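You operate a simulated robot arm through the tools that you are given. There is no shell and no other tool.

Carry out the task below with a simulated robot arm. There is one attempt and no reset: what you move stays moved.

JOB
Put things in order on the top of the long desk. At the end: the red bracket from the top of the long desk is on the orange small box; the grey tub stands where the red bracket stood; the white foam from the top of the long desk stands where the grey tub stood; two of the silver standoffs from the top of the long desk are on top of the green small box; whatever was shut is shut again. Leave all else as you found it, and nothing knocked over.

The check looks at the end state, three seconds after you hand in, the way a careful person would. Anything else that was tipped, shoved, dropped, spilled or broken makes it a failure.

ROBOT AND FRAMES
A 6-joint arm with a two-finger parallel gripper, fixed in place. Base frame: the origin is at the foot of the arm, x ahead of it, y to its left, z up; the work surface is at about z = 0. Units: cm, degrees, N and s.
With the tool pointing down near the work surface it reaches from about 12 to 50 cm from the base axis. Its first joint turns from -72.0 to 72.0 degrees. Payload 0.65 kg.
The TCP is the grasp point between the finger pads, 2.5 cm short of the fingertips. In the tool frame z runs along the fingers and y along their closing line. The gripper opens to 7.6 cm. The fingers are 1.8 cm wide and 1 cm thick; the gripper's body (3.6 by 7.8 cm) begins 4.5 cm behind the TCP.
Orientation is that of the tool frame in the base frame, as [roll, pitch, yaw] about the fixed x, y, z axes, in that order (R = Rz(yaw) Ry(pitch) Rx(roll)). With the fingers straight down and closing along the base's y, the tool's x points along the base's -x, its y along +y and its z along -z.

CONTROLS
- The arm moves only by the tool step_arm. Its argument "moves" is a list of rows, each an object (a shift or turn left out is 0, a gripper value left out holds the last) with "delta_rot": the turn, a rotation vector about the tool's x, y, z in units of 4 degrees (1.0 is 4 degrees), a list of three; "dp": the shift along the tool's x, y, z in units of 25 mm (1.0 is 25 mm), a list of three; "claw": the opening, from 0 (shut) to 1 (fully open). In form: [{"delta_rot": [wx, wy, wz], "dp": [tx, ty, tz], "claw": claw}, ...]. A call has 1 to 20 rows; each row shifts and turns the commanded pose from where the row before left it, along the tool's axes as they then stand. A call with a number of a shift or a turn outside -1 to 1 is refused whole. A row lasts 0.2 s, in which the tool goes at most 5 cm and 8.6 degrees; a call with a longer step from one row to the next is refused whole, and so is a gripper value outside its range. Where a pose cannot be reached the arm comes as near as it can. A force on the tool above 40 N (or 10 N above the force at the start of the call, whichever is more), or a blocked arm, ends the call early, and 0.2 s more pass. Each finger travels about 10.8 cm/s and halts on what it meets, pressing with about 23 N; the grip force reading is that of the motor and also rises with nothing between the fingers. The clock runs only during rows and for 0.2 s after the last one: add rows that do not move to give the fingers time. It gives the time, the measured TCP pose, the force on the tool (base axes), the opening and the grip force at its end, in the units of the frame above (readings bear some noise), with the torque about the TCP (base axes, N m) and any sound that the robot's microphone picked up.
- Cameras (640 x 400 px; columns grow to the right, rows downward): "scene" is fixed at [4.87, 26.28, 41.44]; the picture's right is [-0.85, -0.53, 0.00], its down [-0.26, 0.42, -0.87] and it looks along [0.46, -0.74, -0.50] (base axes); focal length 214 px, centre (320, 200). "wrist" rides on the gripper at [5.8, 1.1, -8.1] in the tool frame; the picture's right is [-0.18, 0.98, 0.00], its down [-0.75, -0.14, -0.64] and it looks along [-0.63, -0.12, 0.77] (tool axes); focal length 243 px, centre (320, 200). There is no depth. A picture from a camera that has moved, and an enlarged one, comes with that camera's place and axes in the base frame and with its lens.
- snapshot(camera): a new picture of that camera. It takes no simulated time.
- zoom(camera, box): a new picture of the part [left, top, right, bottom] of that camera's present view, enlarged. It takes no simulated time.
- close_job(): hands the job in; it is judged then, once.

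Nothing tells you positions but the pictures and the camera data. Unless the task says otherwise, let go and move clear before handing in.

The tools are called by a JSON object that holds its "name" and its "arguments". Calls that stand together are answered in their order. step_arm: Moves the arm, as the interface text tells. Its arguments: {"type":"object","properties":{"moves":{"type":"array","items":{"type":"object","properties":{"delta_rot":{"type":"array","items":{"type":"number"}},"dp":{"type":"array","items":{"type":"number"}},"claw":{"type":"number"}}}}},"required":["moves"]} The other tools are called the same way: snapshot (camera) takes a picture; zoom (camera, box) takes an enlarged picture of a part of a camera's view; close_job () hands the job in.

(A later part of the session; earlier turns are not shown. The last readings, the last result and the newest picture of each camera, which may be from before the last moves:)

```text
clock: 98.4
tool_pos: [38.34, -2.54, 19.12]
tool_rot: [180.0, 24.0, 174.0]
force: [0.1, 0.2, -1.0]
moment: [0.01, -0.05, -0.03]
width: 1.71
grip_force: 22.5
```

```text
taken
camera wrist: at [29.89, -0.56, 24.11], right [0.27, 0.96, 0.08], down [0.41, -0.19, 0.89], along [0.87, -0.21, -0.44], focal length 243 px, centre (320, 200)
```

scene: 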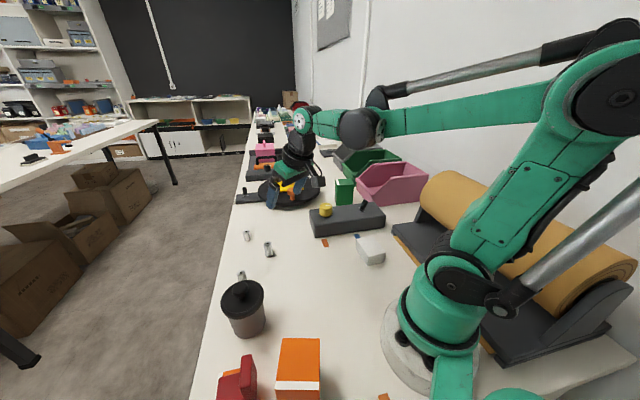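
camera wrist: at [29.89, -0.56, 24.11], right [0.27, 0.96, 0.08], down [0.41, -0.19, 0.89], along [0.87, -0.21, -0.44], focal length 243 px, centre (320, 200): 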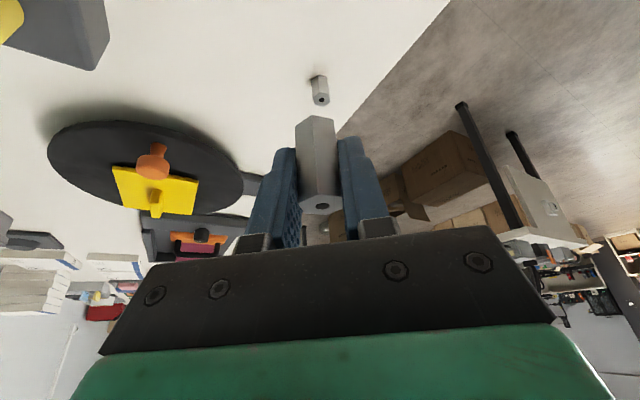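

The standoff is held securely and the others are undisturbed. Moving toward the green box in two stages with yaw in between.

{"name": "step_arm", "arguments": {"moves": [{"dp": [0.06, -0.394, -0.027]}, {"dp": [0.122, -0.788, -0.054]}, {"dp": [0.122, -0.788, -0.054]}, {"dp": [0.122, -0.788, -0.054]}, {"dp": [0.122, -0.788, -0.054]}, {"dp": [0.122, -0.788, -0.054]}, {"dp": [0.122, -0.788, -0.054]}, {"dp": [0.122, -0.788, -0.054]}, {"dp": [0.06, -0.394, -0.027]}, {"delta_rot": [0.4067, 0, 0.9135]}, {"delta_rot": [0.4067, 0, 0.9135]}, {"delta_rot": [0.4067, 0, 0.9135]}, {"delta_rot": [0.4067, 0, 0.9135]}, {"delta_rot": [0.4067, 0, 0.9135]}, {"delta_rot": [0.4067, 0, 0.9135]}, {"delta_rot": [0.4067, 0, 0.9135]}, {"delta_rot": [0.4067, 0, 0.9135]}, {"dp": [0, 0, 0]}]}}

```text
clock: 102.2
tool_pos: [34.21, -17.88, 19.21]
tool_rot: [180.0, 24.0, 142.0]
force: [-0.3, -0.5, -0.8]
moment: [0.0, 0.02, 0.03]
width: 1.72
grip_force: 22.8
```

Now turning to yaw 126° to line up with the green box's depth, and moving to a hover short of it for a refined look.

{"name": "step_arm", "arguments": {"moves": [{"delta_rot": [0.4067, 0, 0.9135]}, {"delta_rot": [0.4067, 0, 0.9135]}, {"delta_rot": [0.4067, 0, 0.9135]}, {"delta_rot": [0.4067, 0, 0.9135]}, {"dp": [-0.2, -0.33, 0.13]}, {"dp": [-0.385, -0.661, 0.264]}, {"dp": [-0.385, -0.661, 0.264]}, {"dp": [-0.385, -0.661, 0.264]}, {"dp": [-0.385, -0.661, 0.264]}, {"dp": [-0.385, -0.661, 0.264]}, {"dp": [-0.385, -0.661, 0.264]}, {"dp": [-0.385, -0.661, 0.264]}, {"dp": [-0.185, -0.33, 0.13]}, {"dp": [0, 0, 0]}, {"dp": [0, 0, 0]}]}}

{"name": "snapshot", "arguments": {"camera": "wrist"}}

{"name": "zoom", "arguments": {"camera": "wrist", "box": [220, 0, 400, 150]}}

{"name": "snapshot", "arguments": {"camera": "scene"}}

```text
clock: 105.4
tool_pos: [28.74, -33.07, 17.49]
tool_rot: [179.9, 23.9, 126.1]
force: [0.1, -0.3, -0.2]
moment: [0.01, -0.01, 0.01]
width: 1.74
grip_force: 23.3
```

```text
taken
camera wrist: at [24.48, -25.4, 22.51], right [0.89, 0.44, 0.07], down [0.14, -0.43, 0.89], along [0.43, -0.79, -0.44], focal length 243 px, centre (320, 200)
```

wrist: 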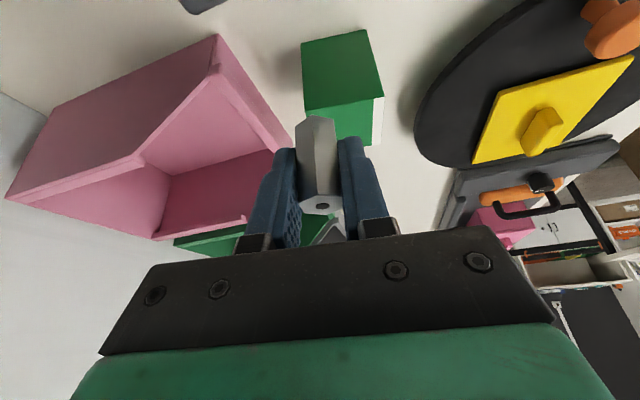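

```text
2.67 times, centred on (310, 75) of wrist
camera zoom: at [24.48, -25.4, 22.51], right [0.89, 0.44, 0.07], down [0.14, -0.43, 0.89], along [0.43, -0.79, -0.44], focal length 647 px, centre (347, 533)
```

zoom: 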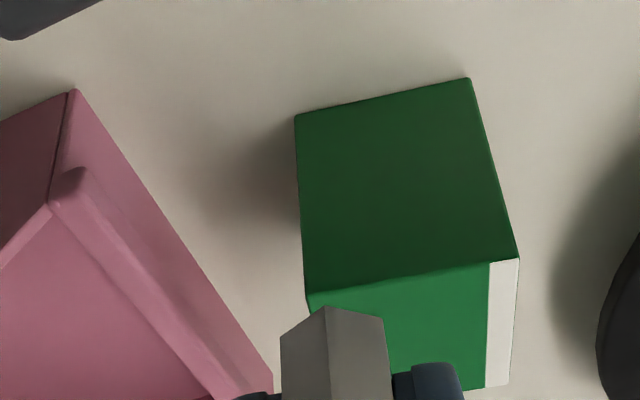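

```text
taken
```

scene: 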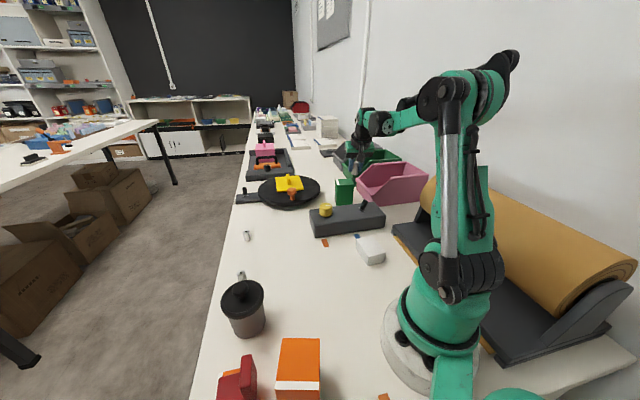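

The refined green box top is centred at about (34.4, -37.9) at z≈8.4. I'll move to just above the far-left spot at (33.6, -39.6).

{"name": "step_arm", "arguments": {"moves": [{"dp": [-0.16, 0.002, 0.21]}, {"dp": [-0.324, 0.004, 0.421]}, {"dp": [-0.324, 0.004, 0.421]}, {"dp": [-0.324, 0.004, 0.421]}, {"dp": [-0.324, 0.004, 0.421]}, {"dp": [-0.324, 0.004, 0.421]}, {"dp": [-0.324, 0.004, 0.421]}, {"dp": [-0.164, 0.002, 0.211]}, {"dp": [0, 0, 0]}, {"dp": [0, 0, 0]}]}}

{"name": "snapshot", "arguments": {"camera": "wrist"}}

{"name": "zoom", "arguments": {"camera": "scene", "box": [300, 110, 420, 230]}}

```text
clock: 107.6
tool_pos: [33.63, -39.52, 12.97]
tool_rot: [180.0, 24.0, 126.2]
force: [-0.5, 0.3, 0.5]
moment: [0.06, 0.03, 0.01]
width: 1.71
grip_force: 23.1
```

```text
taken
camera wrist: at [29.36, -31.99, 18.04], right [0.89, 0.44, 0.07], down [0.14, -0.43, 0.89], along [0.43, -0.79, -0.44], focal length 243 px, centre (320, 200)
```

wrist: 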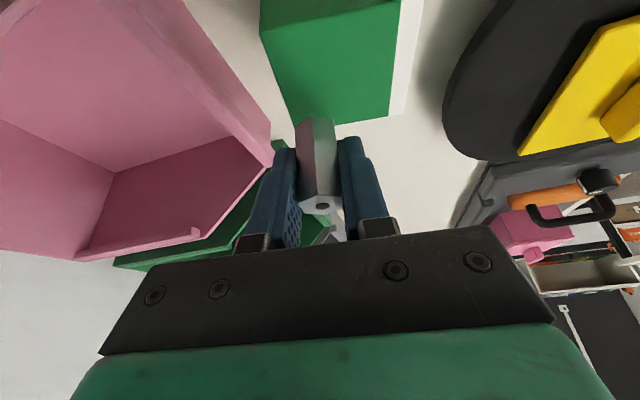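

```text
3.33 times, centred on (360, 170) of scene
camera zoom: at [4.87, 26.28, 41.44], right [-0.85, -0.53, 0.0], down [-0.26, 0.42, -0.87], along [0.46, -0.74, -0.5], focal length 715 px, centre (187, 300)
```

zoom: 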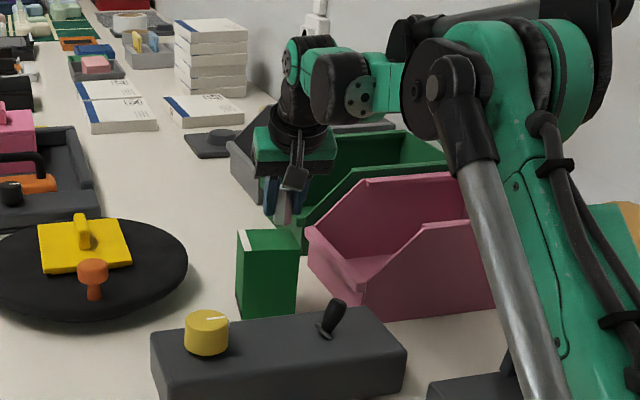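

The spot is good, but the far edge is slightly closer than computed. I'll shift 2 mm inward and lower to just above the top.

{"name": "step_arm", "arguments": {"moves": [{"dp": [0.073, 0, -0.032]}, {"dp": [0.07, 0, 0.15]}, {"dp": [0.07, 0, 0.15]}, {"dp": [0.055, 0, 0.138]}, {"dp": [0, 0, 0]}, {"dp": [0, 0, 0]}]}}

{"name": "zoom", "arguments": {"camera": "wrist", "box": [230, 0, 430, 220]}}

{"name": "zoom", "arguments": {"camera": "scene", "box": [310, 150, 390, 220]}}

```text
clock: 109.0
tool_pos: [33.53, -39.34, 11.68]
tool_rot: [-180.0, 24.0, 126.1]
force: [-0.3, -0.1, -0.6]
moment: [-0.01, 0.01, -0.01]
width: 1.74
grip_force: 23.1
```

```text
1.82 times, centred on (330, 110) of wrist
camera zoom: at [29.3, -31.79, 16.86], right [0.89, 0.44, 0.07], down [0.14, -0.43, 0.89], along [0.43, -0.79, -0.44], focal length 441 px, centre (302, 364)
```

zoom: 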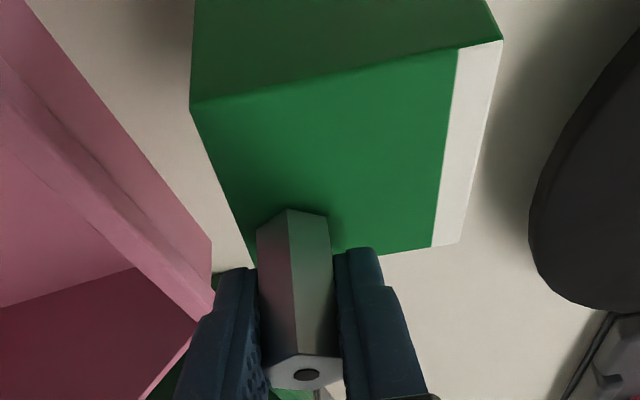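

```text
5.71 times, centred on (350, 185) of scene
camera zoom: at [4.87, 26.28, 41.44], right [-0.85, -0.53, 0.0], down [-0.26, 0.42, -0.87], along [0.46, -0.74, -0.5], focal length 1226 px, centre (149, 286)
```

zoom: 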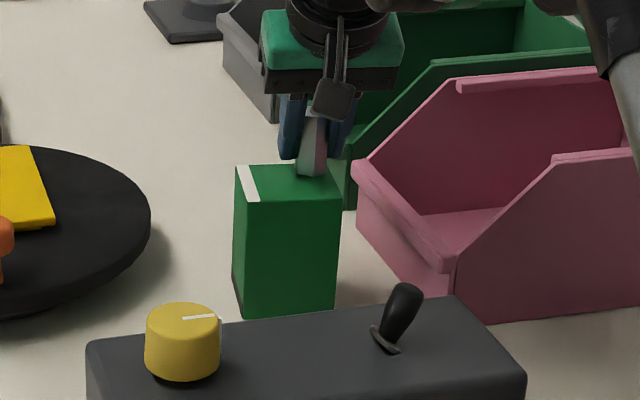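

The standoff is just above the far-left part of the top with clear margins. I'll nudge it a little further inward, then lower by about 2 mm.

{"name": "step_arm", "arguments": {"moves": [{"dp": [0.091, 0.04, -0.04]}, {"dp": [0.02, 0, 0.044]}, {"dp": [0.015, 0, 0.036]}, {"dp": [0, 0, 0]}]}}

```text
clock: 110.0
tool_pos: [33.47, -39.15, 11.69]
tool_rot: [180.0, 24.0, 126.2]
force: [-0.3, 1.4, 9.6]
moment: [-0.02, -0.02, 0.01]
width: 1.71
grip_force: 22.5
```

Contact with 9.6 N. Easing up a fraction and checking before release.

{"name": "step_arm", "arguments": {"moves": [{"dp": [-0.006, 0, -0.014]}, {"dp": [0, 0, 0]}]}}

{"name": "zoom", "arguments": {"camera": "wrist", "box": [230, 0, 430, 220]}}

{"name": "zoom", "arguments": {"camera": "scene", "box": [310, 150, 390, 220]}}

```text
clock: 110.6
tool_pos: [33.45, -39.18, 11.5]
tool_rot: [-180.0, 24.1, 126.2]
force: [0.7, -0.6, 2.6]
moment: [-0.02, -0.02, 0.0]
width: 1.7
grip_force: 23.1
```

```text
1.82 times, centred on (330, 110) of wrist
camera zoom: at [29.23, -31.55, 16.63], right [0.89, 0.44, 0.07], down [0.14, -0.43, 0.89], along [0.43, -0.79, -0.44], focal length 441 px, centre (302, 364)
```

zoom: 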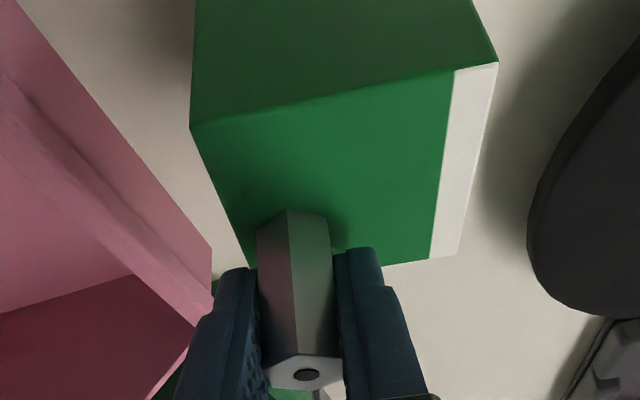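

```text
5.71 times, centred on (350, 185) of scene
camera zoom: at [4.87, 26.28, 41.44], right [-0.85, -0.53, 0.0], down [-0.26, 0.42, -0.87], along [0.46, -0.74, -0.5], focal length 1226 px, centre (149, 286)
```

zoom: 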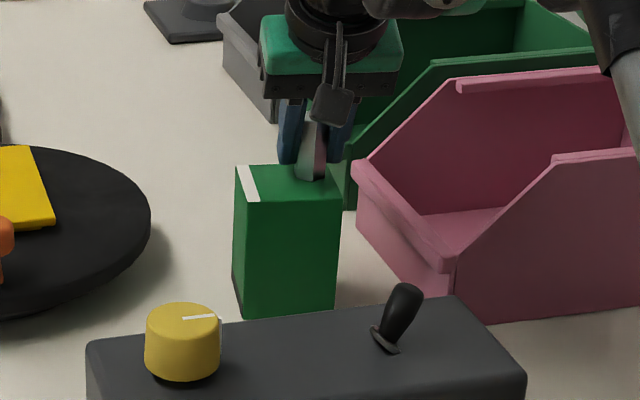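

It rests on the box with light contact. Opening slightly and backing out along the tool axis.

{"name": "step_arm", "arguments": {"moves": [{"claw": 0.24}, {"claw": 0.28}, {"claw": 0.34}, {"claw": 0.38}, {"claw": 0.38}, {"dp": [0, 0, -0.15]}, {"dp": [0, 0, -0.3]}, {"dp": [0, 0, -0.5]}, {"dp": [0, 0, -0.7]}, {"dp": [0, 0, -0.7]}, {"dp": [0, 0, -0.7]}, {"dp": [0, 0, 0]}]}}

{"name": "snapshot", "arguments": {"camera": "wrist"}}

{"name": "zoom", "arguments": {"camera": "scene", "box": [310, 150, 390, 220]}}

```text
clock: 113.2
tool_pos: [31.53, -36.57, 18.59]
tool_rot: [-179.9, 23.9, 126.1]
force: [0.5, 0.5, -0.1]
moment: [-0.05, 0.0, 0.01]
width: 2.91
grip_force: 0.1
```

```text
taken
camera wrist: at [27.36, -29.02, 23.65], right [0.89, 0.44, 0.07], down [0.14, -0.43, 0.89], along [0.43, -0.79, -0.44], focal length 243 px, centre (320, 200)
```

wrist: 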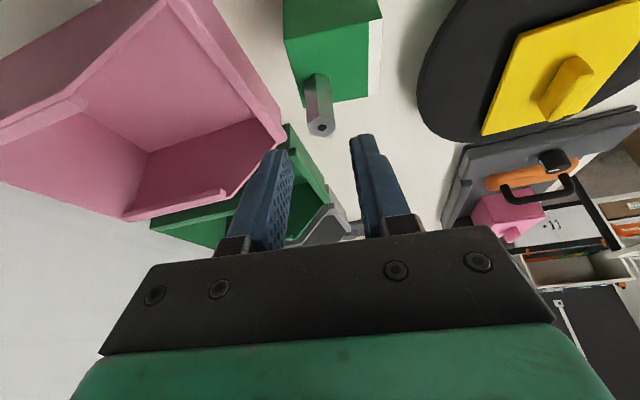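

```text
5.71 times, centred on (350, 185) of scene
camera zoom: at [4.87, 26.28, 41.44], right [-0.85, -0.53, 0.0], down [-0.26, 0.42, -0.87], along [0.46, -0.74, -0.5], focal length 1226 px, centre (149, 286)
```

zoom: 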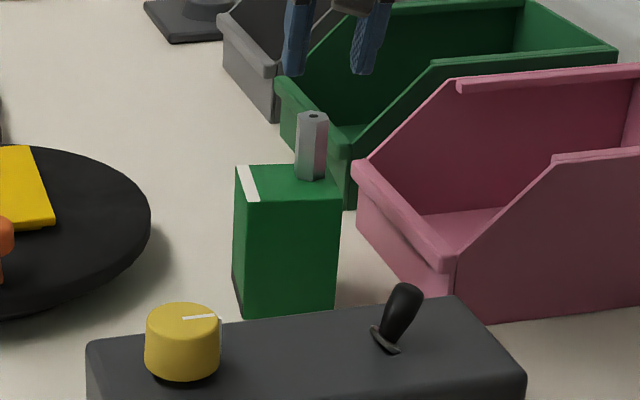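

The first standoff stands upright on the green box. I'll zoom to fix its exact spot before fetching the second.

{"name": "zoom", "arguments": {"camera": "wrist", "box": [260, 0, 400, 150]}}

```text
2.67 times, centred on (330, 75) of wrist
camera zoom: at [27.36, -29.02, 23.65], right [0.89, 0.44, 0.07], down [0.14, -0.43, 0.89], along [0.43, -0.79, -0.44], focal length 647 px, centre (293, 533)
```

zoom: 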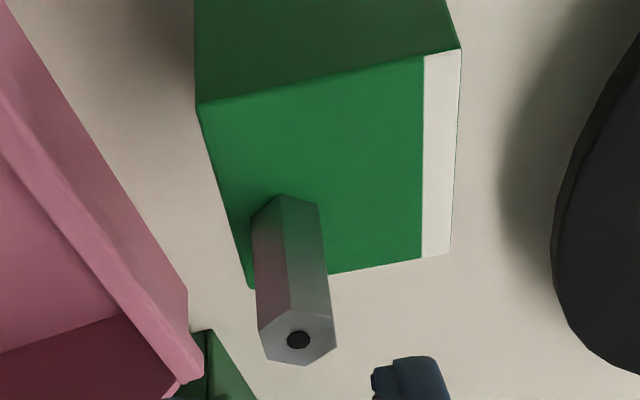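

S2 sits about 1.4 cm from the left edge with good margins, leaving the near-right part free. Now going to fetch the standoff near the tub.

{"name": "step_arm", "arguments": {"moves": [{"dp": [0, 0, -0.4]}, {"dp": [0.677, 0.4845, -0.38]}, {"dp": [0.677, 0.4845, -0.38]}, {"dp": [0.677, 0.4845, -0.38]}, {"dp": [0.677, 0.4845, -0.38]}, {"dp": [0.677, 0.4845, -0.38]}, {"dp": [0.677, 0.4845, -0.38]}, {"dp": [0.677, 0.4845, -0.38]}, {"dp": [0.677, 0.4845, -0.38]}, {"delta_rot": [-0.4067, 0, -0.9135]}, {"delta_rot": [-0.4067, 0, -0.9135]}, {"delta_rot": [-0.4067, 0, -0.9135]}, {"delta_rot": [-0.4067, 0, -0.9135]}, {"delta_rot": [-0.4067, 0, -0.9135]}, {"delta_rot": [-0.4067, 0, -0.9135]}, {"delta_rot": [-0.4067, 0, -0.9135]}, {"delta_rot": [-0.4067, 0, -0.9135]}]}}

{"name": "step_arm", "arguments": {"moves": [{"delta_rot": [-0.4067, 0, -0.9135]}, {"delta_rot": [-0.4067, 0, -0.9135]}, {"delta_rot": [-0.4067, 0, -0.9135]}, {"delta_rot": [-0.4067, 0, -0.9135]}, {"delta_rot": [-0.4067, 0, -0.9135]}, {"delta_rot": [-0.4067, 0, -0.9135]}, {"delta_rot": [-0.4067, 0, -0.9135]}, {"delta_rot": [-0.4067, 0, -0.9135]}, {"dp": [0, 0, 0]}]}}

{"name": "snapshot", "arguments": {"camera": "scene"}}

```text
clock: 116.8
tool_pos: [30.14, -18.09, 21.05]
tool_rot: [-180.0, 24.0, 158.1]
force: [0.1, 0.1, -0.2]
moment: [-0.03, -0.02, -0.02]
width: 2.89
grip_force: 0.0
```

```text
clock: 118.8
tool_pos: [30.08, -18.12, 20.95]
tool_rot: [179.9, 23.9, -170.0]
force: [0.5, -0.2, 0.2]
moment: [-0.02, 0.0, 0.02]
width: 2.9
grip_force: 0.0
```

```text
taken
```

scene: 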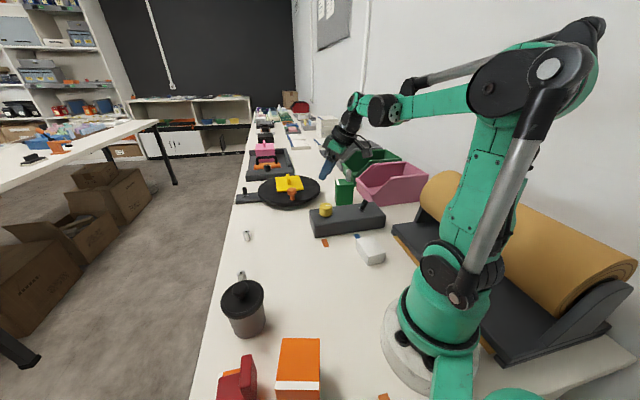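

{"name": "step_arm", "arguments": {"moves": [{"dp": [-0.107, 0.7555, 0.0873]}, {"dp": [-0.107, 0.7555, 0.0873]}, {"dp": [-0.107, 0.7555, 0.0873]}, {"dp": [-0.107, 0.7555, 0.0873]}, {"dp": [-0.107, 0.7555, 0.0873]}, {"dp": [-0.107, 0.7555, 0.0873]}, {"dp": [-0.107, 0.7555, 0.0873]}, {"dp": [-0.107, 0.7555, 0.0873]}, {"dp": [-0.107, 0.7555, 0.0873]}, {"dp": [-0.107, 0.7555, 0.0873]}, {"dp": [-0.107, 0.7555, 0.0873]}, {"dp": [0, 0, 0]}]}}

{"name": "snapshot", "arguments": {"camera": "wrist"}}

{"name": "zoom", "arguments": {"camera": "wrist", "box": [260, 0, 420, 120]}}

{"name": "zoom", "arguments": {"camera": "scene", "box": [290, 130, 410, 240]}}

```text
clock: 121.4
tool_pos: [30.09, 3.07, 20.03]
tool_rot: [179.8, 24.0, -170.0]
force: [0.4, -0.2, -0.3]
moment: [0.01, 0.02, 0.0]
width: 2.9
grip_force: 0.1
```

```text
taken
camera wrist: at [21.4, 2.63, 25.06], right [-0.01, 1.0, 0.08], down [0.44, -0.07, 0.89], along [0.9, 0.04, -0.44], focal length 243 px, centre (320, 200)
```

wrist: 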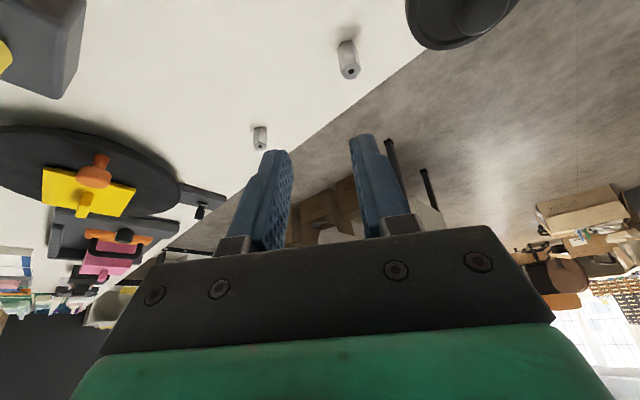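

```text
3.33 times, centred on (340, 60) of wrist
camera zoom: at [21.4, 2.63, 25.06], right [-0.01, 1.0, 0.08], down [0.44, -0.07, 0.89], along [0.9, 0.04, -0.44], focal length 809 px, centre (253, 667)
```

zoom: 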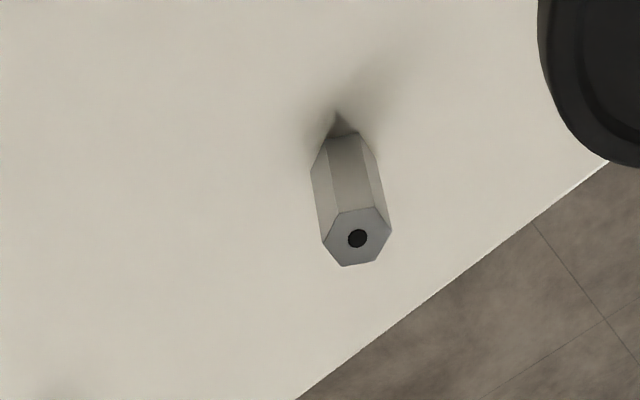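

```text
3.64 times, centred on (350, 185) of scene
camera zoom: at [4.87, 26.28, 41.44], right [-0.85, -0.53, 0.0], down [-0.26, 0.42, -0.87], along [0.46, -0.74, -0.5], focal length 780 px, centre (211, 254)
```

zoom: 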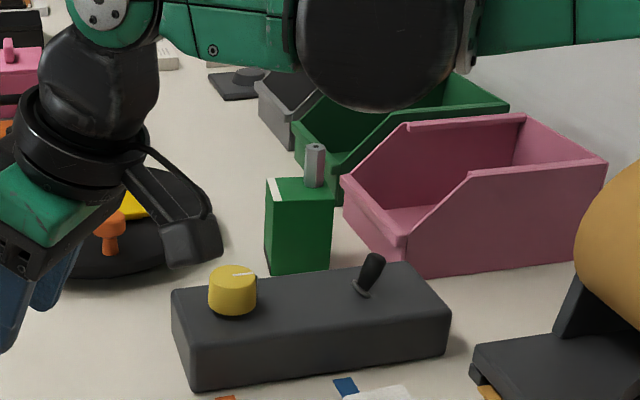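

The other standoff stands at about (36.6, 7.4) with flats facing about 128°, so I'll approach from azimuth 38°, which also keeps clear of the tub. Moving to the pre-grasp.

{"name": "step_arm", "arguments": {"moves": [{"delta_rot": [-0.4067, 0, -0.9135], "claw": 0.6}, {"delta_rot": [-0.4067, 0, -0.9135]}, {"delta_rot": [-0.4067, 0, -0.9135]}, {"delta_rot": [-0.4067, 0, -0.9135]}, {"delta_rot": [-0.4067, 0, -0.9135]}, {"delta_rot": [-0.4067, 0, -0.9135]}, {"delta_rot": [-0.4067, 0, -0.9135]}, {"dp": [-0.016, -0.037, 0.608]}, {"dp": [-0.016, -0.037, 0.608]}, {"dp": [-0.016, -0.037, 0.608]}, {"dp": [-0.016, -0.037, 0.608]}, {"dp": [-0.016, -0.037, 0.608]}, {"dp": [-0.016, -0.037, 0.608]}, {"dp": [-0.016, -0.037, 0.608]}, {"dp": [0, 0, 0]}, {"dp": [0, 0, 0]}]}}

{"name": "snapshot", "arguments": {"camera": "wrist"}}

{"name": "zoom", "arguments": {"camera": "wrist", "box": [240, 60, 420, 200]}}

{"name": "zoom", "arguments": {"camera": "scene", "box": [180, 180, 340, 350]}}

```text
clock: 124.8
tool_pos: [34.12, 5.29, 10.55]
tool_rot: [179.9, 23.9, -141.9]
force: [-0.4, 0.0, -0.3]
moment: [0.0, 0.03, -0.02]
width: 4.55
grip_force: 0.1
```

```text
taken
camera wrist: at [26.65, 0.89, 15.44], right [-0.47, 0.88, 0.08], down [0.42, 0.15, 0.89], along [0.77, 0.45, -0.44], focal length 243 px, centre (320, 200)
```

wrist: 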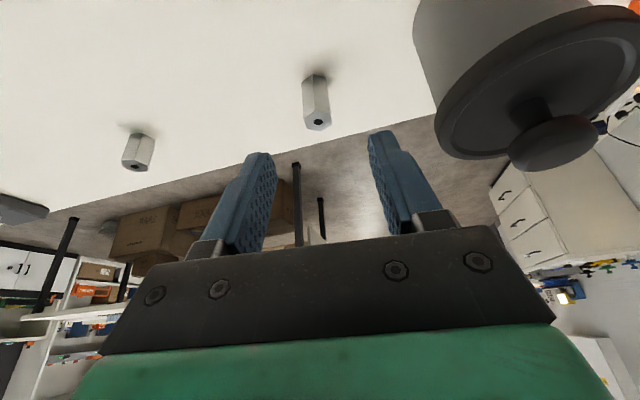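

```text
2.86 times, centred on (330, 130) of wrist
camera zoom: at [26.65, 0.89, 15.44], right [-0.47, 0.88, 0.08], down [0.42, 0.15, 0.89], along [0.77, 0.45, -0.44], focal length 693 px, centre (291, 400)
```

zoom: 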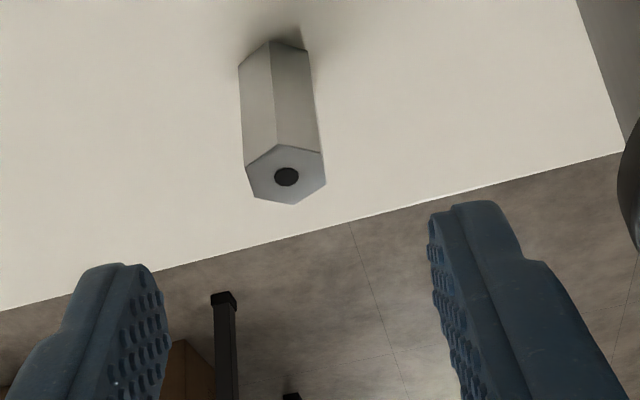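

```text
2.35 times, centred on (260, 265) of scene
camera zoom: at [4.87, 26.28, 41.44], right [-0.85, -0.53, 0.0], down [-0.26, 0.42, -0.87], along [0.46, -0.74, -0.5], focal length 505 px, centre (461, 47)
```

zoom: 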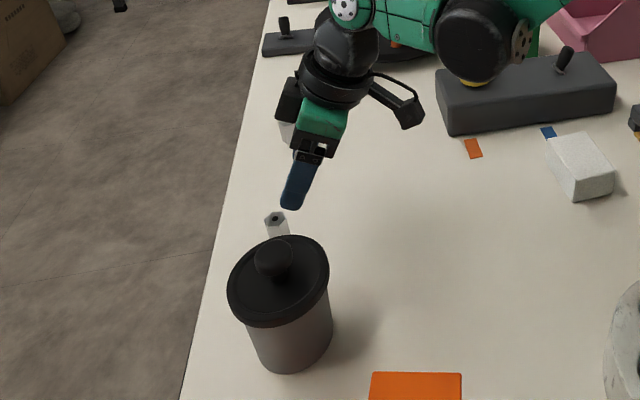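

Rechecking, this standoff is about 3.6 cm tall at (36.9, 7.4). I'll correct slightly and advance onto it.

{"name": "step_arm", "arguments": {"moves": [{"dp": [-0.093, -0.044, 0.5]}, {"dp": [0, 0, 0.6]}, {"dp": [0, 0, 0.6]}, {"dp": [0, 0, 0.5]}, {"dp": [0, 0, 0.4]}, {"dp": [0, 0, 0.3]}, {"dp": [0, 0, 0.2]}, {"dp": [0, 0, 0.12]}, {"dp": [0, 0, 0]}, {"dp": [0, 0, 0]}]}}

{"name": "snapshot", "arguments": {"camera": "wrist"}}

{"name": "zoom", "arguments": {"camera": "scene", "box": [180, 180, 340, 350]}}

```text
clock: 127.0
tool_pos: [36.91, 7.42, 3.22]
tool_rot: [179.9, 24.1, -142.0]
force: [0.4, -0.1, 0.2]
moment: [0.03, -0.01, 0.01]
width: 4.59
grip_force: 0.1
```

```text
taken
camera wrist: at [29.47, 2.96, 8.17], right [-0.47, 0.88, 0.08], down [0.42, 0.15, 0.89], along [0.77, 0.45, -0.44], focal length 243 px, centre (320, 200)
```

wrist: 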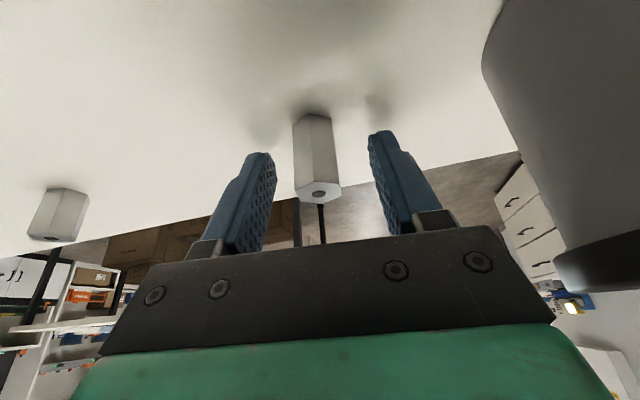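

```text
2.35 times, centred on (260, 265) of scene
camera zoom: at [4.87, 26.28, 41.44], right [-0.85, -0.53, 0.0], down [-0.26, 0.42, -0.87], along [0.46, -0.74, -0.5], focal length 505 px, centre (461, 47)
```

zoom: 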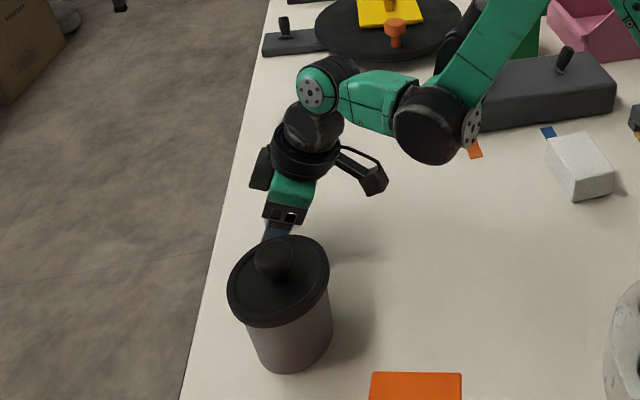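

The standoff is centred between the fingers. Closing.

{"name": "step_arm", "arguments": {"moves": [{"claw": 0.45}, {"claw": 0.35}, {"claw": 0.27}, {"claw": 0.2}, {"claw": 0.15}, {"claw": 0.15}, {"claw": 0.15}]}}

{"name": "snapshot", "arguments": {"camera": "wrist"}}

```text
clock: 128.6
tool_pos: [36.87, 7.39, 3.27]
tool_rot: [179.9, 24.1, -142.0]
force: [0.7, -0.2, -0.2]
moment: [-0.01, -0.04, -0.01]
width: 1.72
grip_force: 23.2
```

```text
taken
camera wrist: at [29.47, 2.95, 8.18], right [-0.47, 0.88, 0.08], down [0.42, 0.15, 0.89], along [0.77, 0.45, -0.44], focal length 243 px, centre (320, 200)
```

wrist: 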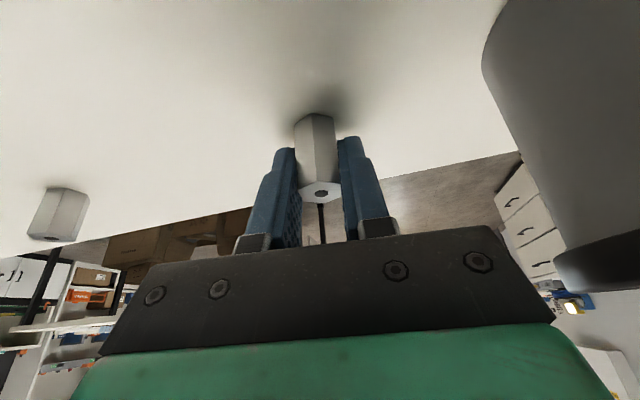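

Gripped on its flats at 1.72 cm. Lifting straight up, then swinging round.

{"name": "step_arm", "arguments": {"moves": [{"dp": [-0.06, 0, -0.14]}, {"dp": [-0.2, 0, -0.449]}, {"dp": [-0.26, 0, -0.584]}, {"dp": [-0.26, 0, -0.584]}, {"dp": [-0.26, 0, -0.584]}, {"dp": [-0.26, 0, -0.584]}, {"dp": [-0.26, 0, -0.584]}, {"dp": [-0.26, 0, -0.584]}, {"dp": [-0.26, 0, -0.584]}, {"dp": [-0.26, 0, -0.584]}, {"dp": [-0.26, 0, -0.584]}, {"dp": [0, 0, 0]}]}}

{"name": "step_arm", "arguments": {"moves": [{"delta_rot": [0.4067, 0, 0.9135]}, {"delta_rot": [0.4067, 0, 0.9135]}, {"delta_rot": [0.4067, 0, 0.9135]}, {"delta_rot": [0.4067, 0, 0.9135]}, {"delta_rot": [0.4067, 0, 0.9135]}, {"delta_rot": [0.4067, 0, 0.9135]}, {"delta_rot": [0.4067, 0, 0.9135]}, {"delta_rot": [0.4067, 0, 0.9135]}, {"delta_rot": [0.4067, 0, 0.9135]}, {"delta_rot": [0.4067, 0, 0.9135]}, {"dp": [0, 0, 0]}]}}

{"name": "snapshot", "arguments": {"camera": "wrist"}}

{"name": "snapshot", "arguments": {"camera": "scene"}}

```text
clock: 131.2
tool_pos: [36.98, 7.24, 19.05]
tool_rot: [179.9, 24.0, -142.0]
force: [-0.5, 0.2, -0.8]
moment: [-0.03, 0.03, 0.03]
width: 1.71
grip_force: 22.5
```

```text
clock: 133.6
tool_pos: [36.95, 7.41, 19.21]
tool_rot: [-180.0, 24.1, 178.1]
force: [0.7, 0.8, 0.4]
moment: [0.05, 0.0, -0.02]
width: 1.73
grip_force: 22.9
```

```text
taken
camera wrist: at [28.37, 8.76, 24.18], right [0.2, 0.98, 0.08], down [0.42, -0.16, 0.89], along [0.88, -0.15, -0.44], focal length 243 px, centre (320, 200)
```

wrist: 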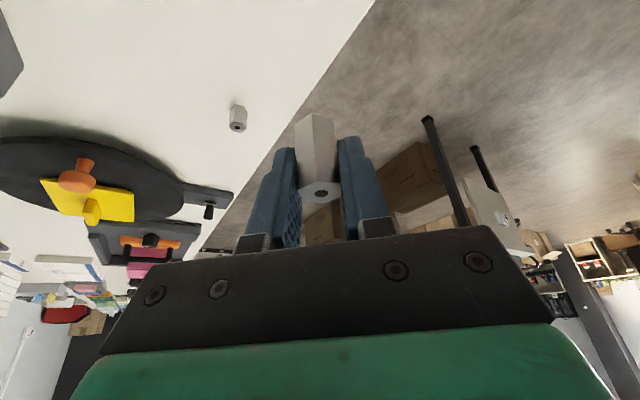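

```text
taken
```

scene: 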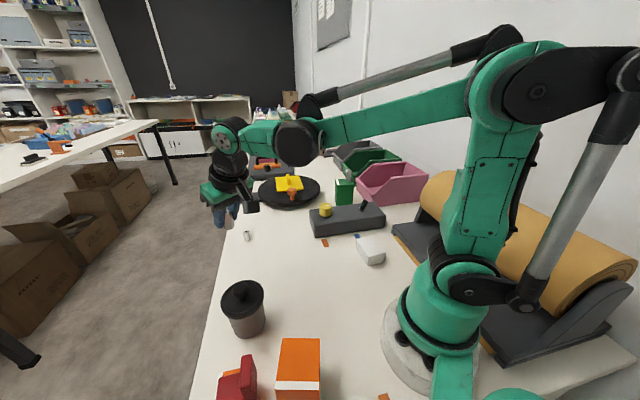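

The standoff is held, tub and the remaining standoff undisturbed. Carrying toward the green box.

{"name": "step_arm", "arguments": {"moves": [{"dp": [0.025, -0.39, -0.0113]}, {"dp": [0.051, -0.781, -0.0227]}, {"dp": [0.051, -0.781, -0.0227]}, {"dp": [0.051, -0.781, -0.0227]}, {"dp": [0.051, -0.781, -0.0227]}, {"dp": [0.051, -0.781, -0.0227]}, {"dp": [0.051, -0.781, -0.0227]}, {"dp": [0.051, -0.781, -0.0227]}, {"dp": [0.051, -0.781, -0.0227]}, {"dp": [0.051, -0.781, -0.0227]}, {"dp": [0.051, -0.781, -0.0227]}, {"dp": [0.051, -0.781, -0.0227]}, {"dp": [0.051, -0.781, -0.0227]}, {"dp": [0.025, -0.39, -0.0113]}, {"dp": [0, 0, 0]}]}}

{"name": "step_arm", "arguments": {"moves": [{"delta_rot": [0.4067, 0, 0.9135]}, {"delta_rot": [0.4067, 0, 0.9135]}, {"delta_rot": [0.4067, 0, 0.9135]}, {"delta_rot": [0.4067, 0, 0.9135]}, {"delta_rot": [0.4067, 0, 0.9135]}, {"delta_rot": [0.4067, 0, 0.9135]}, {"delta_rot": [0.4067, 0, 0.9135]}, {"delta_rot": [0.4067, 0, 0.9135]}, {"delta_rot": [0.4067, 0, 0.9135]}, {"delta_rot": [0.4067, 0, 0.9135]}, {"delta_rot": [0.4067, 0, 0.9135]}, {"delta_rot": [0.4067, 0, 0.9135]}, {"delta_rot": [0.4067, 0, 0.9135]}, {"dp": [0, 0, 0]}]}}

{"name": "snapshot", "arguments": {"camera": "wrist"}}

```text
clock: 136.8
tool_pos: [34.12, -17.88, 19.15]
tool_rot: [-180.0, 24.0, 178.0]
force: [0.8, 1.3, -0.4]
moment: [0.04, 0.01, 0.01]
width: 1.73
grip_force: 23.0
```

```text
clock: 139.8
tool_pos: [34.14, -17.89, 19.08]
tool_rot: [180.0, 24.0, 126.0]
force: [0.4, -0.2, -0.7]
moment: [-0.03, -0.01, -0.01]
width: 1.74
grip_force: 23.1
```

```text
taken
camera wrist: at [30.05, -10.3, 24.21], right [0.89, 0.44, 0.07], down [0.14, -0.43, 0.89], along [0.43, -0.79, -0.44], focal length 243 px, centre (320, 200)
```

wrist: 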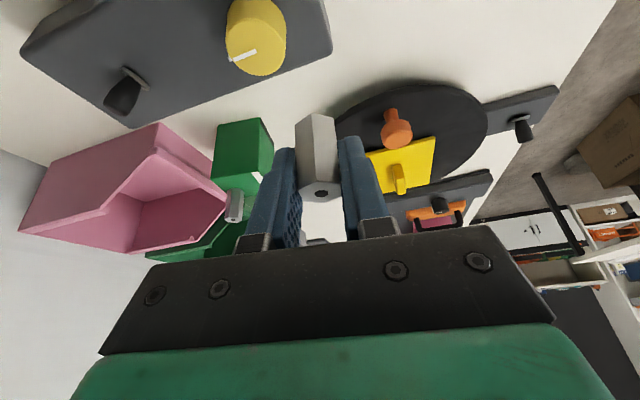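

Moving to a hover short of the near-right spot for a check.

{"name": "step_arm", "arguments": {"moves": [{"dp": [-0.181, -0.282, 0.148]}, {"dp": [-0.362, -0.564, 0.2966]}, {"dp": [-0.362, -0.564, 0.2966]}, {"dp": [-0.362, -0.564, 0.2966]}, {"dp": [-0.362, -0.564, 0.2966]}, {"dp": [-0.362, -0.564, 0.2966]}, {"dp": [-0.362, -0.564, 0.2966]}, {"dp": [-0.181, -0.282, 0.148]}, {"dp": [0, 0, 0]}, {"dp": [0, 0, 0]}]}}

{"name": "snapshot", "arguments": {"camera": "wrist"}}

{"name": "zoom", "arguments": {"camera": "wrist", "box": [200, 0, 400, 170]}}

```text
clock: 142.0
tool_pos: [30.82, -30.11, 17.09]
tool_rot: [180.0, 23.9, 126.2]
force: [0.1, 0.5, 0.7]
moment: [-0.03, -0.02, -0.02]
width: 1.74
grip_force: 23.7
```

```text
taken
camera wrist: at [26.6, -22.51, 22.08], right [0.89, 0.44, 0.07], down [0.14, -0.43, 0.89], along [0.43, -0.79, -0.44], focal length 243 px, centre (320, 200)
```

wrist: 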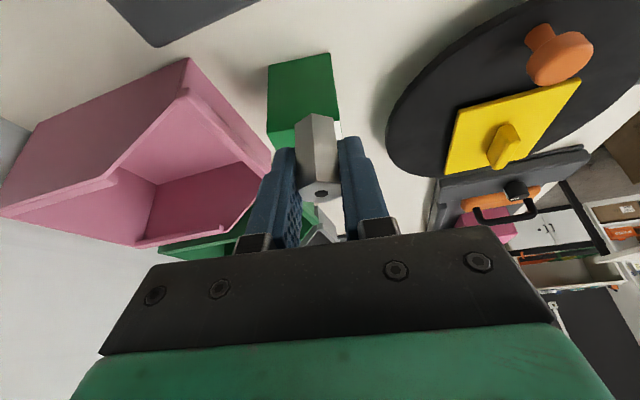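

```text
2.35 times, centred on (300, 85) of wrist
camera zoom: at [26.6, -22.51, 22.08], right [0.89, 0.44, 0.07], down [0.14, -0.43, 0.89], along [0.43, -0.79, -0.44], focal length 571 px, centre (367, 471)
```

zoom: 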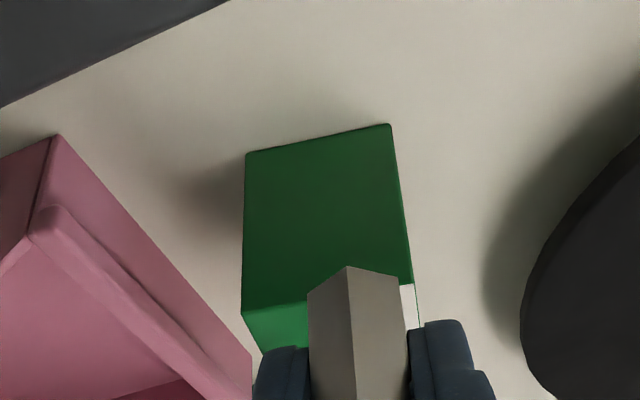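

Moving over the near-right spot at about 1.5 cm above the top.

{"name": "step_arm", "arguments": {"moves": [{"dp": [-0.163, 0.003, 0.213]}, {"dp": [-0.325, 0.0066, 0.425]}, {"dp": [-0.325, 0.0066, 0.425]}, {"dp": [-0.325, 0.0066, 0.425]}, {"dp": [-0.325, 0.0066, 0.425]}, {"dp": [-0.325, 0.0066, 0.425]}, {"dp": [-0.163, 0.003, 0.213]}, {"dp": [0, 0, 0]}, {"dp": [0, 0, 0]}]}}

{"name": "zoom", "arguments": {"camera": "wrist", "box": [200, 0, 440, 200]}}

{"name": "zoom", "arguments": {"camera": "scene", "box": [310, 140, 390, 220]}}

```text
clock: 144.0
tool_pos: [35.02, -35.72, 13.19]
tool_rot: [179.9, 24.0, 126.1]
force: [0.8, -0.2, 0.3]
moment: [-0.02, -0.02, 0.0]
width: 1.71
grip_force: 22.3
```

```text
2.00 times, centred on (320, 100) of wrist
camera zoom: at [30.91, -28.11, 18.18], right [0.89, 0.44, 0.07], down [0.14, -0.43, 0.89], along [0.43, -0.79, -0.44], focal length 485 px, centre (320, 400)
```

zoom: 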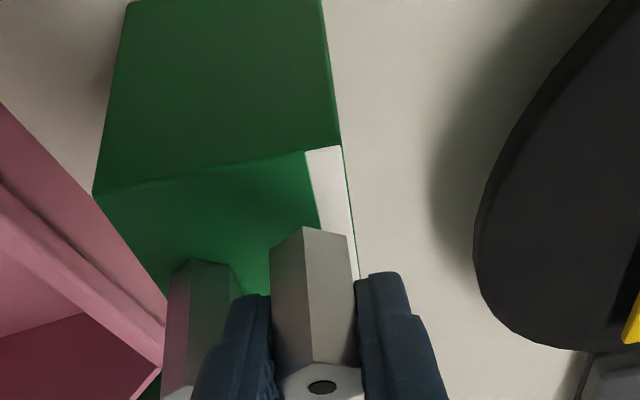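

```text
5.00 times, centred on (350, 180) of scene
camera zoom: at [4.87, 26.28, 41.44], right [-0.85, -0.53, 0.0], down [-0.26, 0.42, -0.87], along [0.46, -0.74, -0.5], focal length 1072 px, centre (170, 300)
```

zoom: 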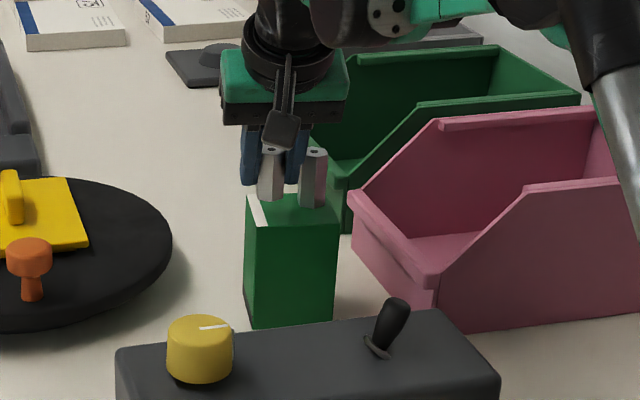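

It will land about 1.1 cm from the right edge, so I'll shift 1.5 mm left and lower to just above the top.

{"name": "step_arm", "arguments": {"moves": [{"dp": [0, -0.06, 0]}, {"dp": [0.07, 0, 0.157]}, {"dp": [0.07, 0, 0.157]}, {"dp": [0.06, 0, 0.135]}, {"dp": [0, 0, 0]}, {"dp": [0, 0, 0]}]}}

{"name": "zoom", "arguments": {"camera": "wrist", "box": [200, 0, 440, 200]}}

{"name": "zoom", "arguments": {"camera": "scene", "box": [320, 155, 380, 215]}}

```text
clock: 145.4
tool_pos: [35.04, -35.76, 11.99]
tool_rot: [-180.0, 23.9, 126.1]
force: [0.5, -0.3, -0.8]
moment: [-0.01, 0.02, 0.02]
width: 1.71
grip_force: 23.3
```

```text
2.00 times, centred on (320, 100) of wrist
camera zoom: at [30.85, -28.13, 16.98], right [0.89, 0.44, 0.07], down [0.14, -0.43, 0.89], along [0.43, -0.79, -0.44], focal length 485 px, centre (320, 400)
```

zoom: 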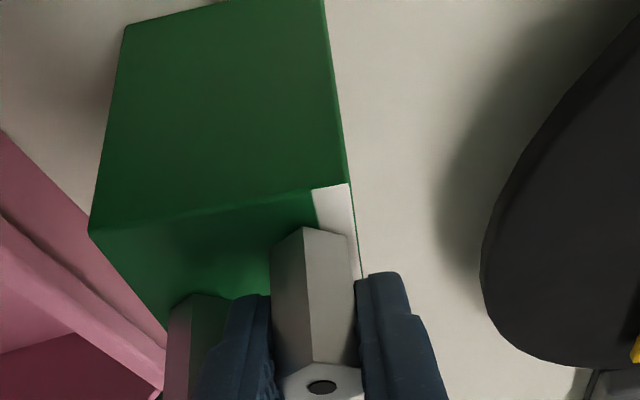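

```text
6.67 times, centred on (350, 185) of scene
camera zoom: at [4.87, 26.28, 41.44], right [-0.85, -0.53, 0.0], down [-0.26, 0.42, -0.87], along [0.46, -0.74, -0.5], focal length 1430 px, centre (120, 300)
```

zoom: 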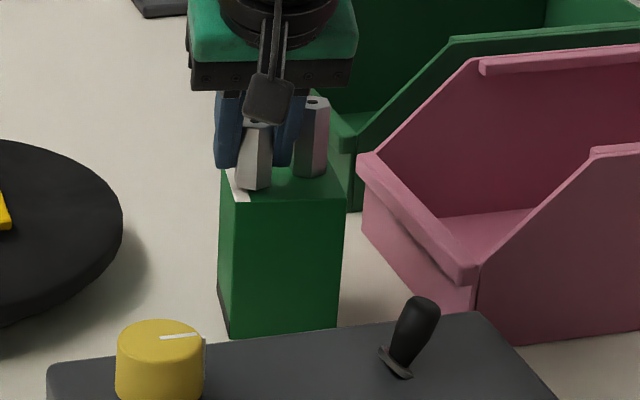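

About 3 mm remain. Lowering in small steps.

{"name": "step_arm", "arguments": {"moves": [{"dp": [0.03, 0, 0.066]}, {"dp": [0.012, 0, 0.028]}, {"dp": [0, 0, 0]}]}}

```text
clock: 146.2
tool_pos: [35.06, -35.7, 11.71]
tool_rot: [-179.9, 24.0, 126.2]
force: [0.0, -0.5, 0.1]
moment: [0.0, 0.01, 0.0]
width: 1.73
grip_force: 23.1
```

{"name": "step_arm", "arguments": {"moves": [{"dp": [0.012, 0, 0.028]}, {"dp": [0, 0, 0]}]}}

```text
clock: 146.8
tool_pos: [35.04, -35.8, 11.67]
tool_rot: [-180.0, 24.1, 126.0]
force: [1.4, 3.3, 16.4]
moment: [0.07, -0.09, 0.02]
width: 1.7
grip_force: 23.2
```

Contact. Easing off by half a millimetre.

{"name": "step_arm", "arguments": {"moves": [{"dp": [-0.008, 0, -0.018]}, {"dp": [0, 0, 0]}]}}

{"name": "zoom", "arguments": {"camera": "wrist", "box": [200, 0, 440, 200]}}

{"name": "zoom", "arguments": {"camera": "scene", "box": [320, 155, 380, 215]}}

```text
clock: 147.4
tool_pos: [34.94, -35.82, 11.57]
tool_rot: [180.0, 24.0, 126.2]
force: [3.5, 2.8, 10.7]
moment: [0.11, -0.12, 0.01]
width: 1.7
grip_force: 23.1
```

```text
2.00 times, centred on (320, 100) of wrist
camera zoom: at [30.76, -28.23, 16.65], right [0.89, 0.44, 0.07], down [0.14, -0.43, 0.89], along [0.43, -0.79, -0.44], focal length 485 px, centre (320, 400)
```

zoom: 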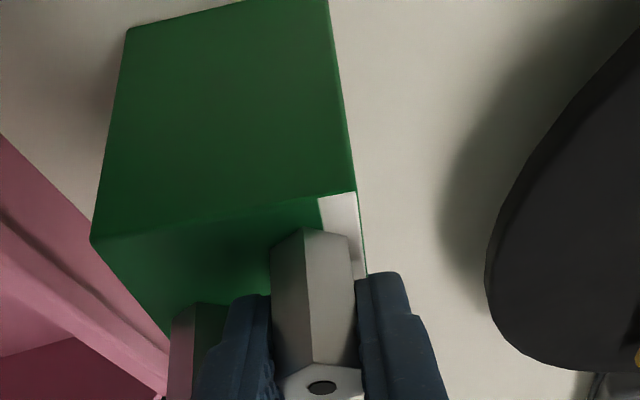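

```text
6.67 times, centred on (350, 185) of scene
camera zoom: at [4.87, 26.28, 41.44], right [-0.85, -0.53, 0.0], down [-0.26, 0.42, -0.87], along [0.46, -0.74, -0.5], focal length 1430 px, centre (120, 300)
```

zoom: 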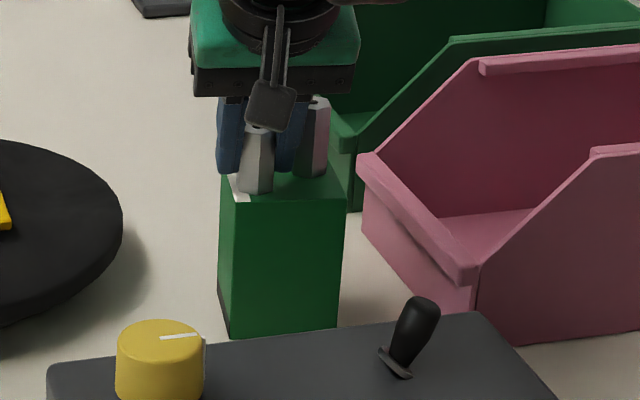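

There is still 10.7 N plus a small sideways force. I'll raise about 1 mm and shift a touch to the right, in case the left finger is brushing the first standoff.

{"name": "step_arm", "arguments": {"moves": [{"dp": [-0.012, 0, -0.026]}, {"dp": [0, 0, 0]}]}}

```text
clock: 148.0
tool_pos: [34.94, -35.84, 11.67]
tool_rot: [179.9, 24.1, 126.0]
force: [0.3, -0.1, -0.7]
moment: [-0.01, 0.02, 0.0]
width: 1.72
grip_force: 23.2
```

Forces are zero again. Checking both standoffs before release.

{"name": "zoom", "arguments": {"camera": "wrist", "box": [230, 80, 390, 220]}}

{"name": "zoom", "arguments": {"camera": "scene", "box": [330, 160, 370, 200]}}

```text
2.86 times, centred on (310, 150) of wrist
camera zoom: at [30.73, -28.24, 16.74], right [0.89, 0.44, 0.07], down [0.14, -0.43, 0.89], along [0.43, -0.79, -0.44], focal length 693 px, centre (349, 343)
```

zoom: 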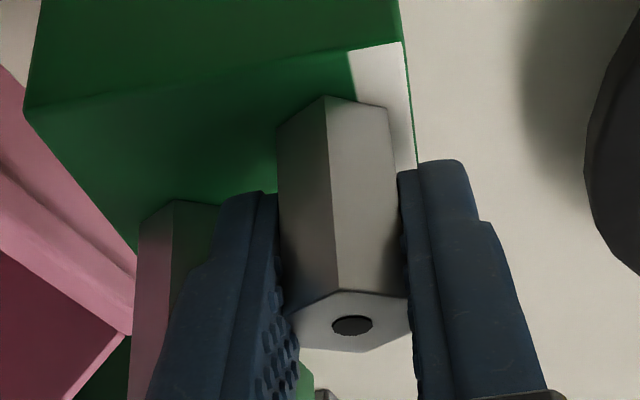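

```text
10.00 times, centred on (350, 180) of scene
camera zoom: at [4.87, 26.28, 41.44], right [-0.85, -0.53, 0.0], down [-0.26, 0.42, -0.87], along [0.46, -0.74, -0.5], focal length 2145 px, centre (20, 400)
```

zoom: 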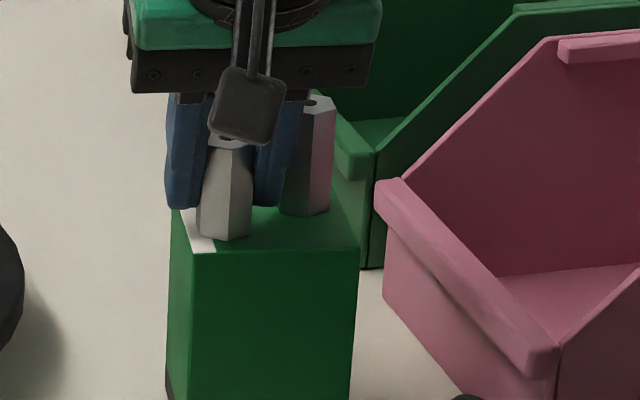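

Both are upright, with enough gap between the left finger and the first standoff for a small opening. Opening to 2.3 cm and backing out along the tool axis.

{"name": "step_arm", "arguments": {"moves": [{"claw": 0.23}, {"claw": 0.25}, {"claw": 0.27}, {"claw": 0.29}, {"claw": 0.3}, {"claw": 0.3}, {"claw": 0.3}]}}

{"name": "zoom", "arguments": {"camera": "wrist", "box": [230, 80, 390, 220]}}

{"name": "zoom", "arguments": {"camera": "scene", "box": [330, 160, 370, 200]}}

```text
clock: 149.6
tool_pos: [34.85, -35.88, 11.8]
tool_rot: [180.0, 24.0, 126.0]
force: [0.2, 0.1, 0.0]
moment: [0.02, 0.0, -0.01]
width: 2.31
grip_force: 0.1
```

```text
2.86 times, centred on (310, 150) of wrist
camera zoom: at [30.75, -28.23, 16.74], right [0.89, 0.44, 0.07], down [0.14, -0.43, 0.89], along [0.43, -0.79, -0.44], focal length 693 px, centre (349, 343)
```

zoom: 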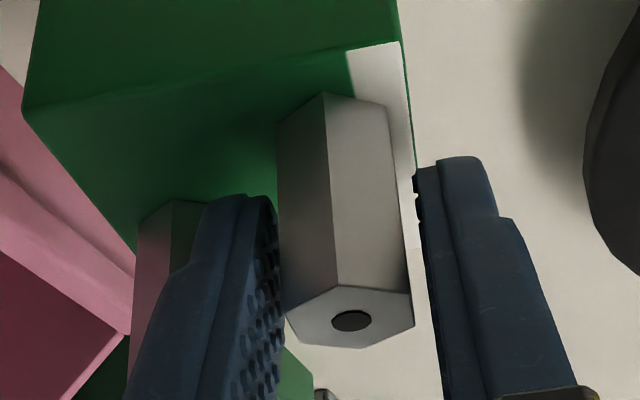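

```text
10.00 times, centred on (350, 180) of scene
camera zoom: at [4.87, 26.28, 41.44], right [-0.85, -0.53, 0.0], down [-0.26, 0.42, -0.87], along [0.46, -0.74, -0.5], focal length 2145 px, centre (20, 400)
```

zoom: 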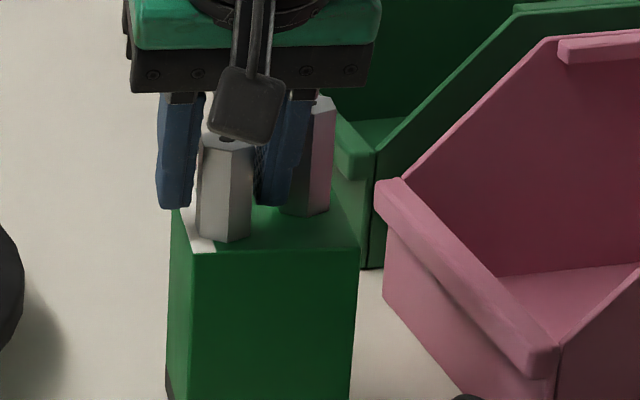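

Forces are zero and both standoffs stand upright. Backing out slowly along the tool axis.

{"name": "step_arm", "arguments": {"moves": [{"dp": [0, 0, -0.1]}, {"dp": [0, 0, -0.15]}, {"dp": [0, 0, -0.2]}, {"dp": [0, 0, 0]}]}}

{"name": "zoom", "arguments": {"camera": "wrist", "box": [230, 80, 390, 220]}}

{"name": "zoom", "arguments": {"camera": "scene", "box": [330, 160, 370, 200]}}

```text
clock: 150.6
tool_pos: [34.66, -35.32, 12.66]
tool_rot: [-179.9, 23.9, 126.1]
force: [0.0, -0.2, -0.6]
moment: [-0.06, 0.06, -0.01]
width: 2.31
grip_force: 0.0
```

```text
2.86 times, centred on (310, 150) of wrist
camera zoom: at [30.49, -27.75, 17.78], right [0.89, 0.44, 0.07], down [0.14, -0.43, 0.89], along [0.43, -0.79, -0.44], focal length 693 px, centre (349, 343)
```

zoom: 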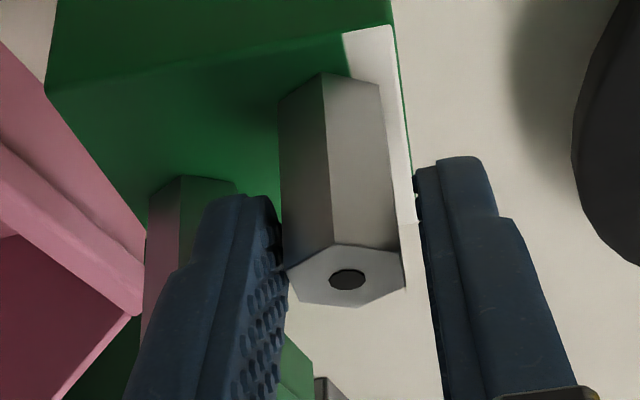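

```text
10.00 times, centred on (350, 180) of scene
camera zoom: at [4.87, 26.28, 41.44], right [-0.85, -0.53, 0.0], down [-0.26, 0.42, -0.87], along [0.46, -0.74, -0.5], focal length 2145 px, centre (20, 400)
```

zoom: 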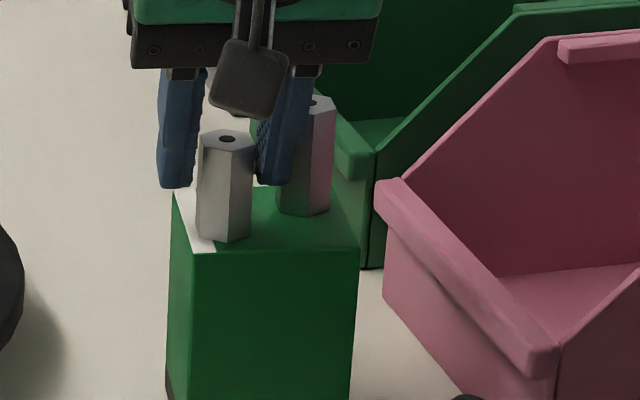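

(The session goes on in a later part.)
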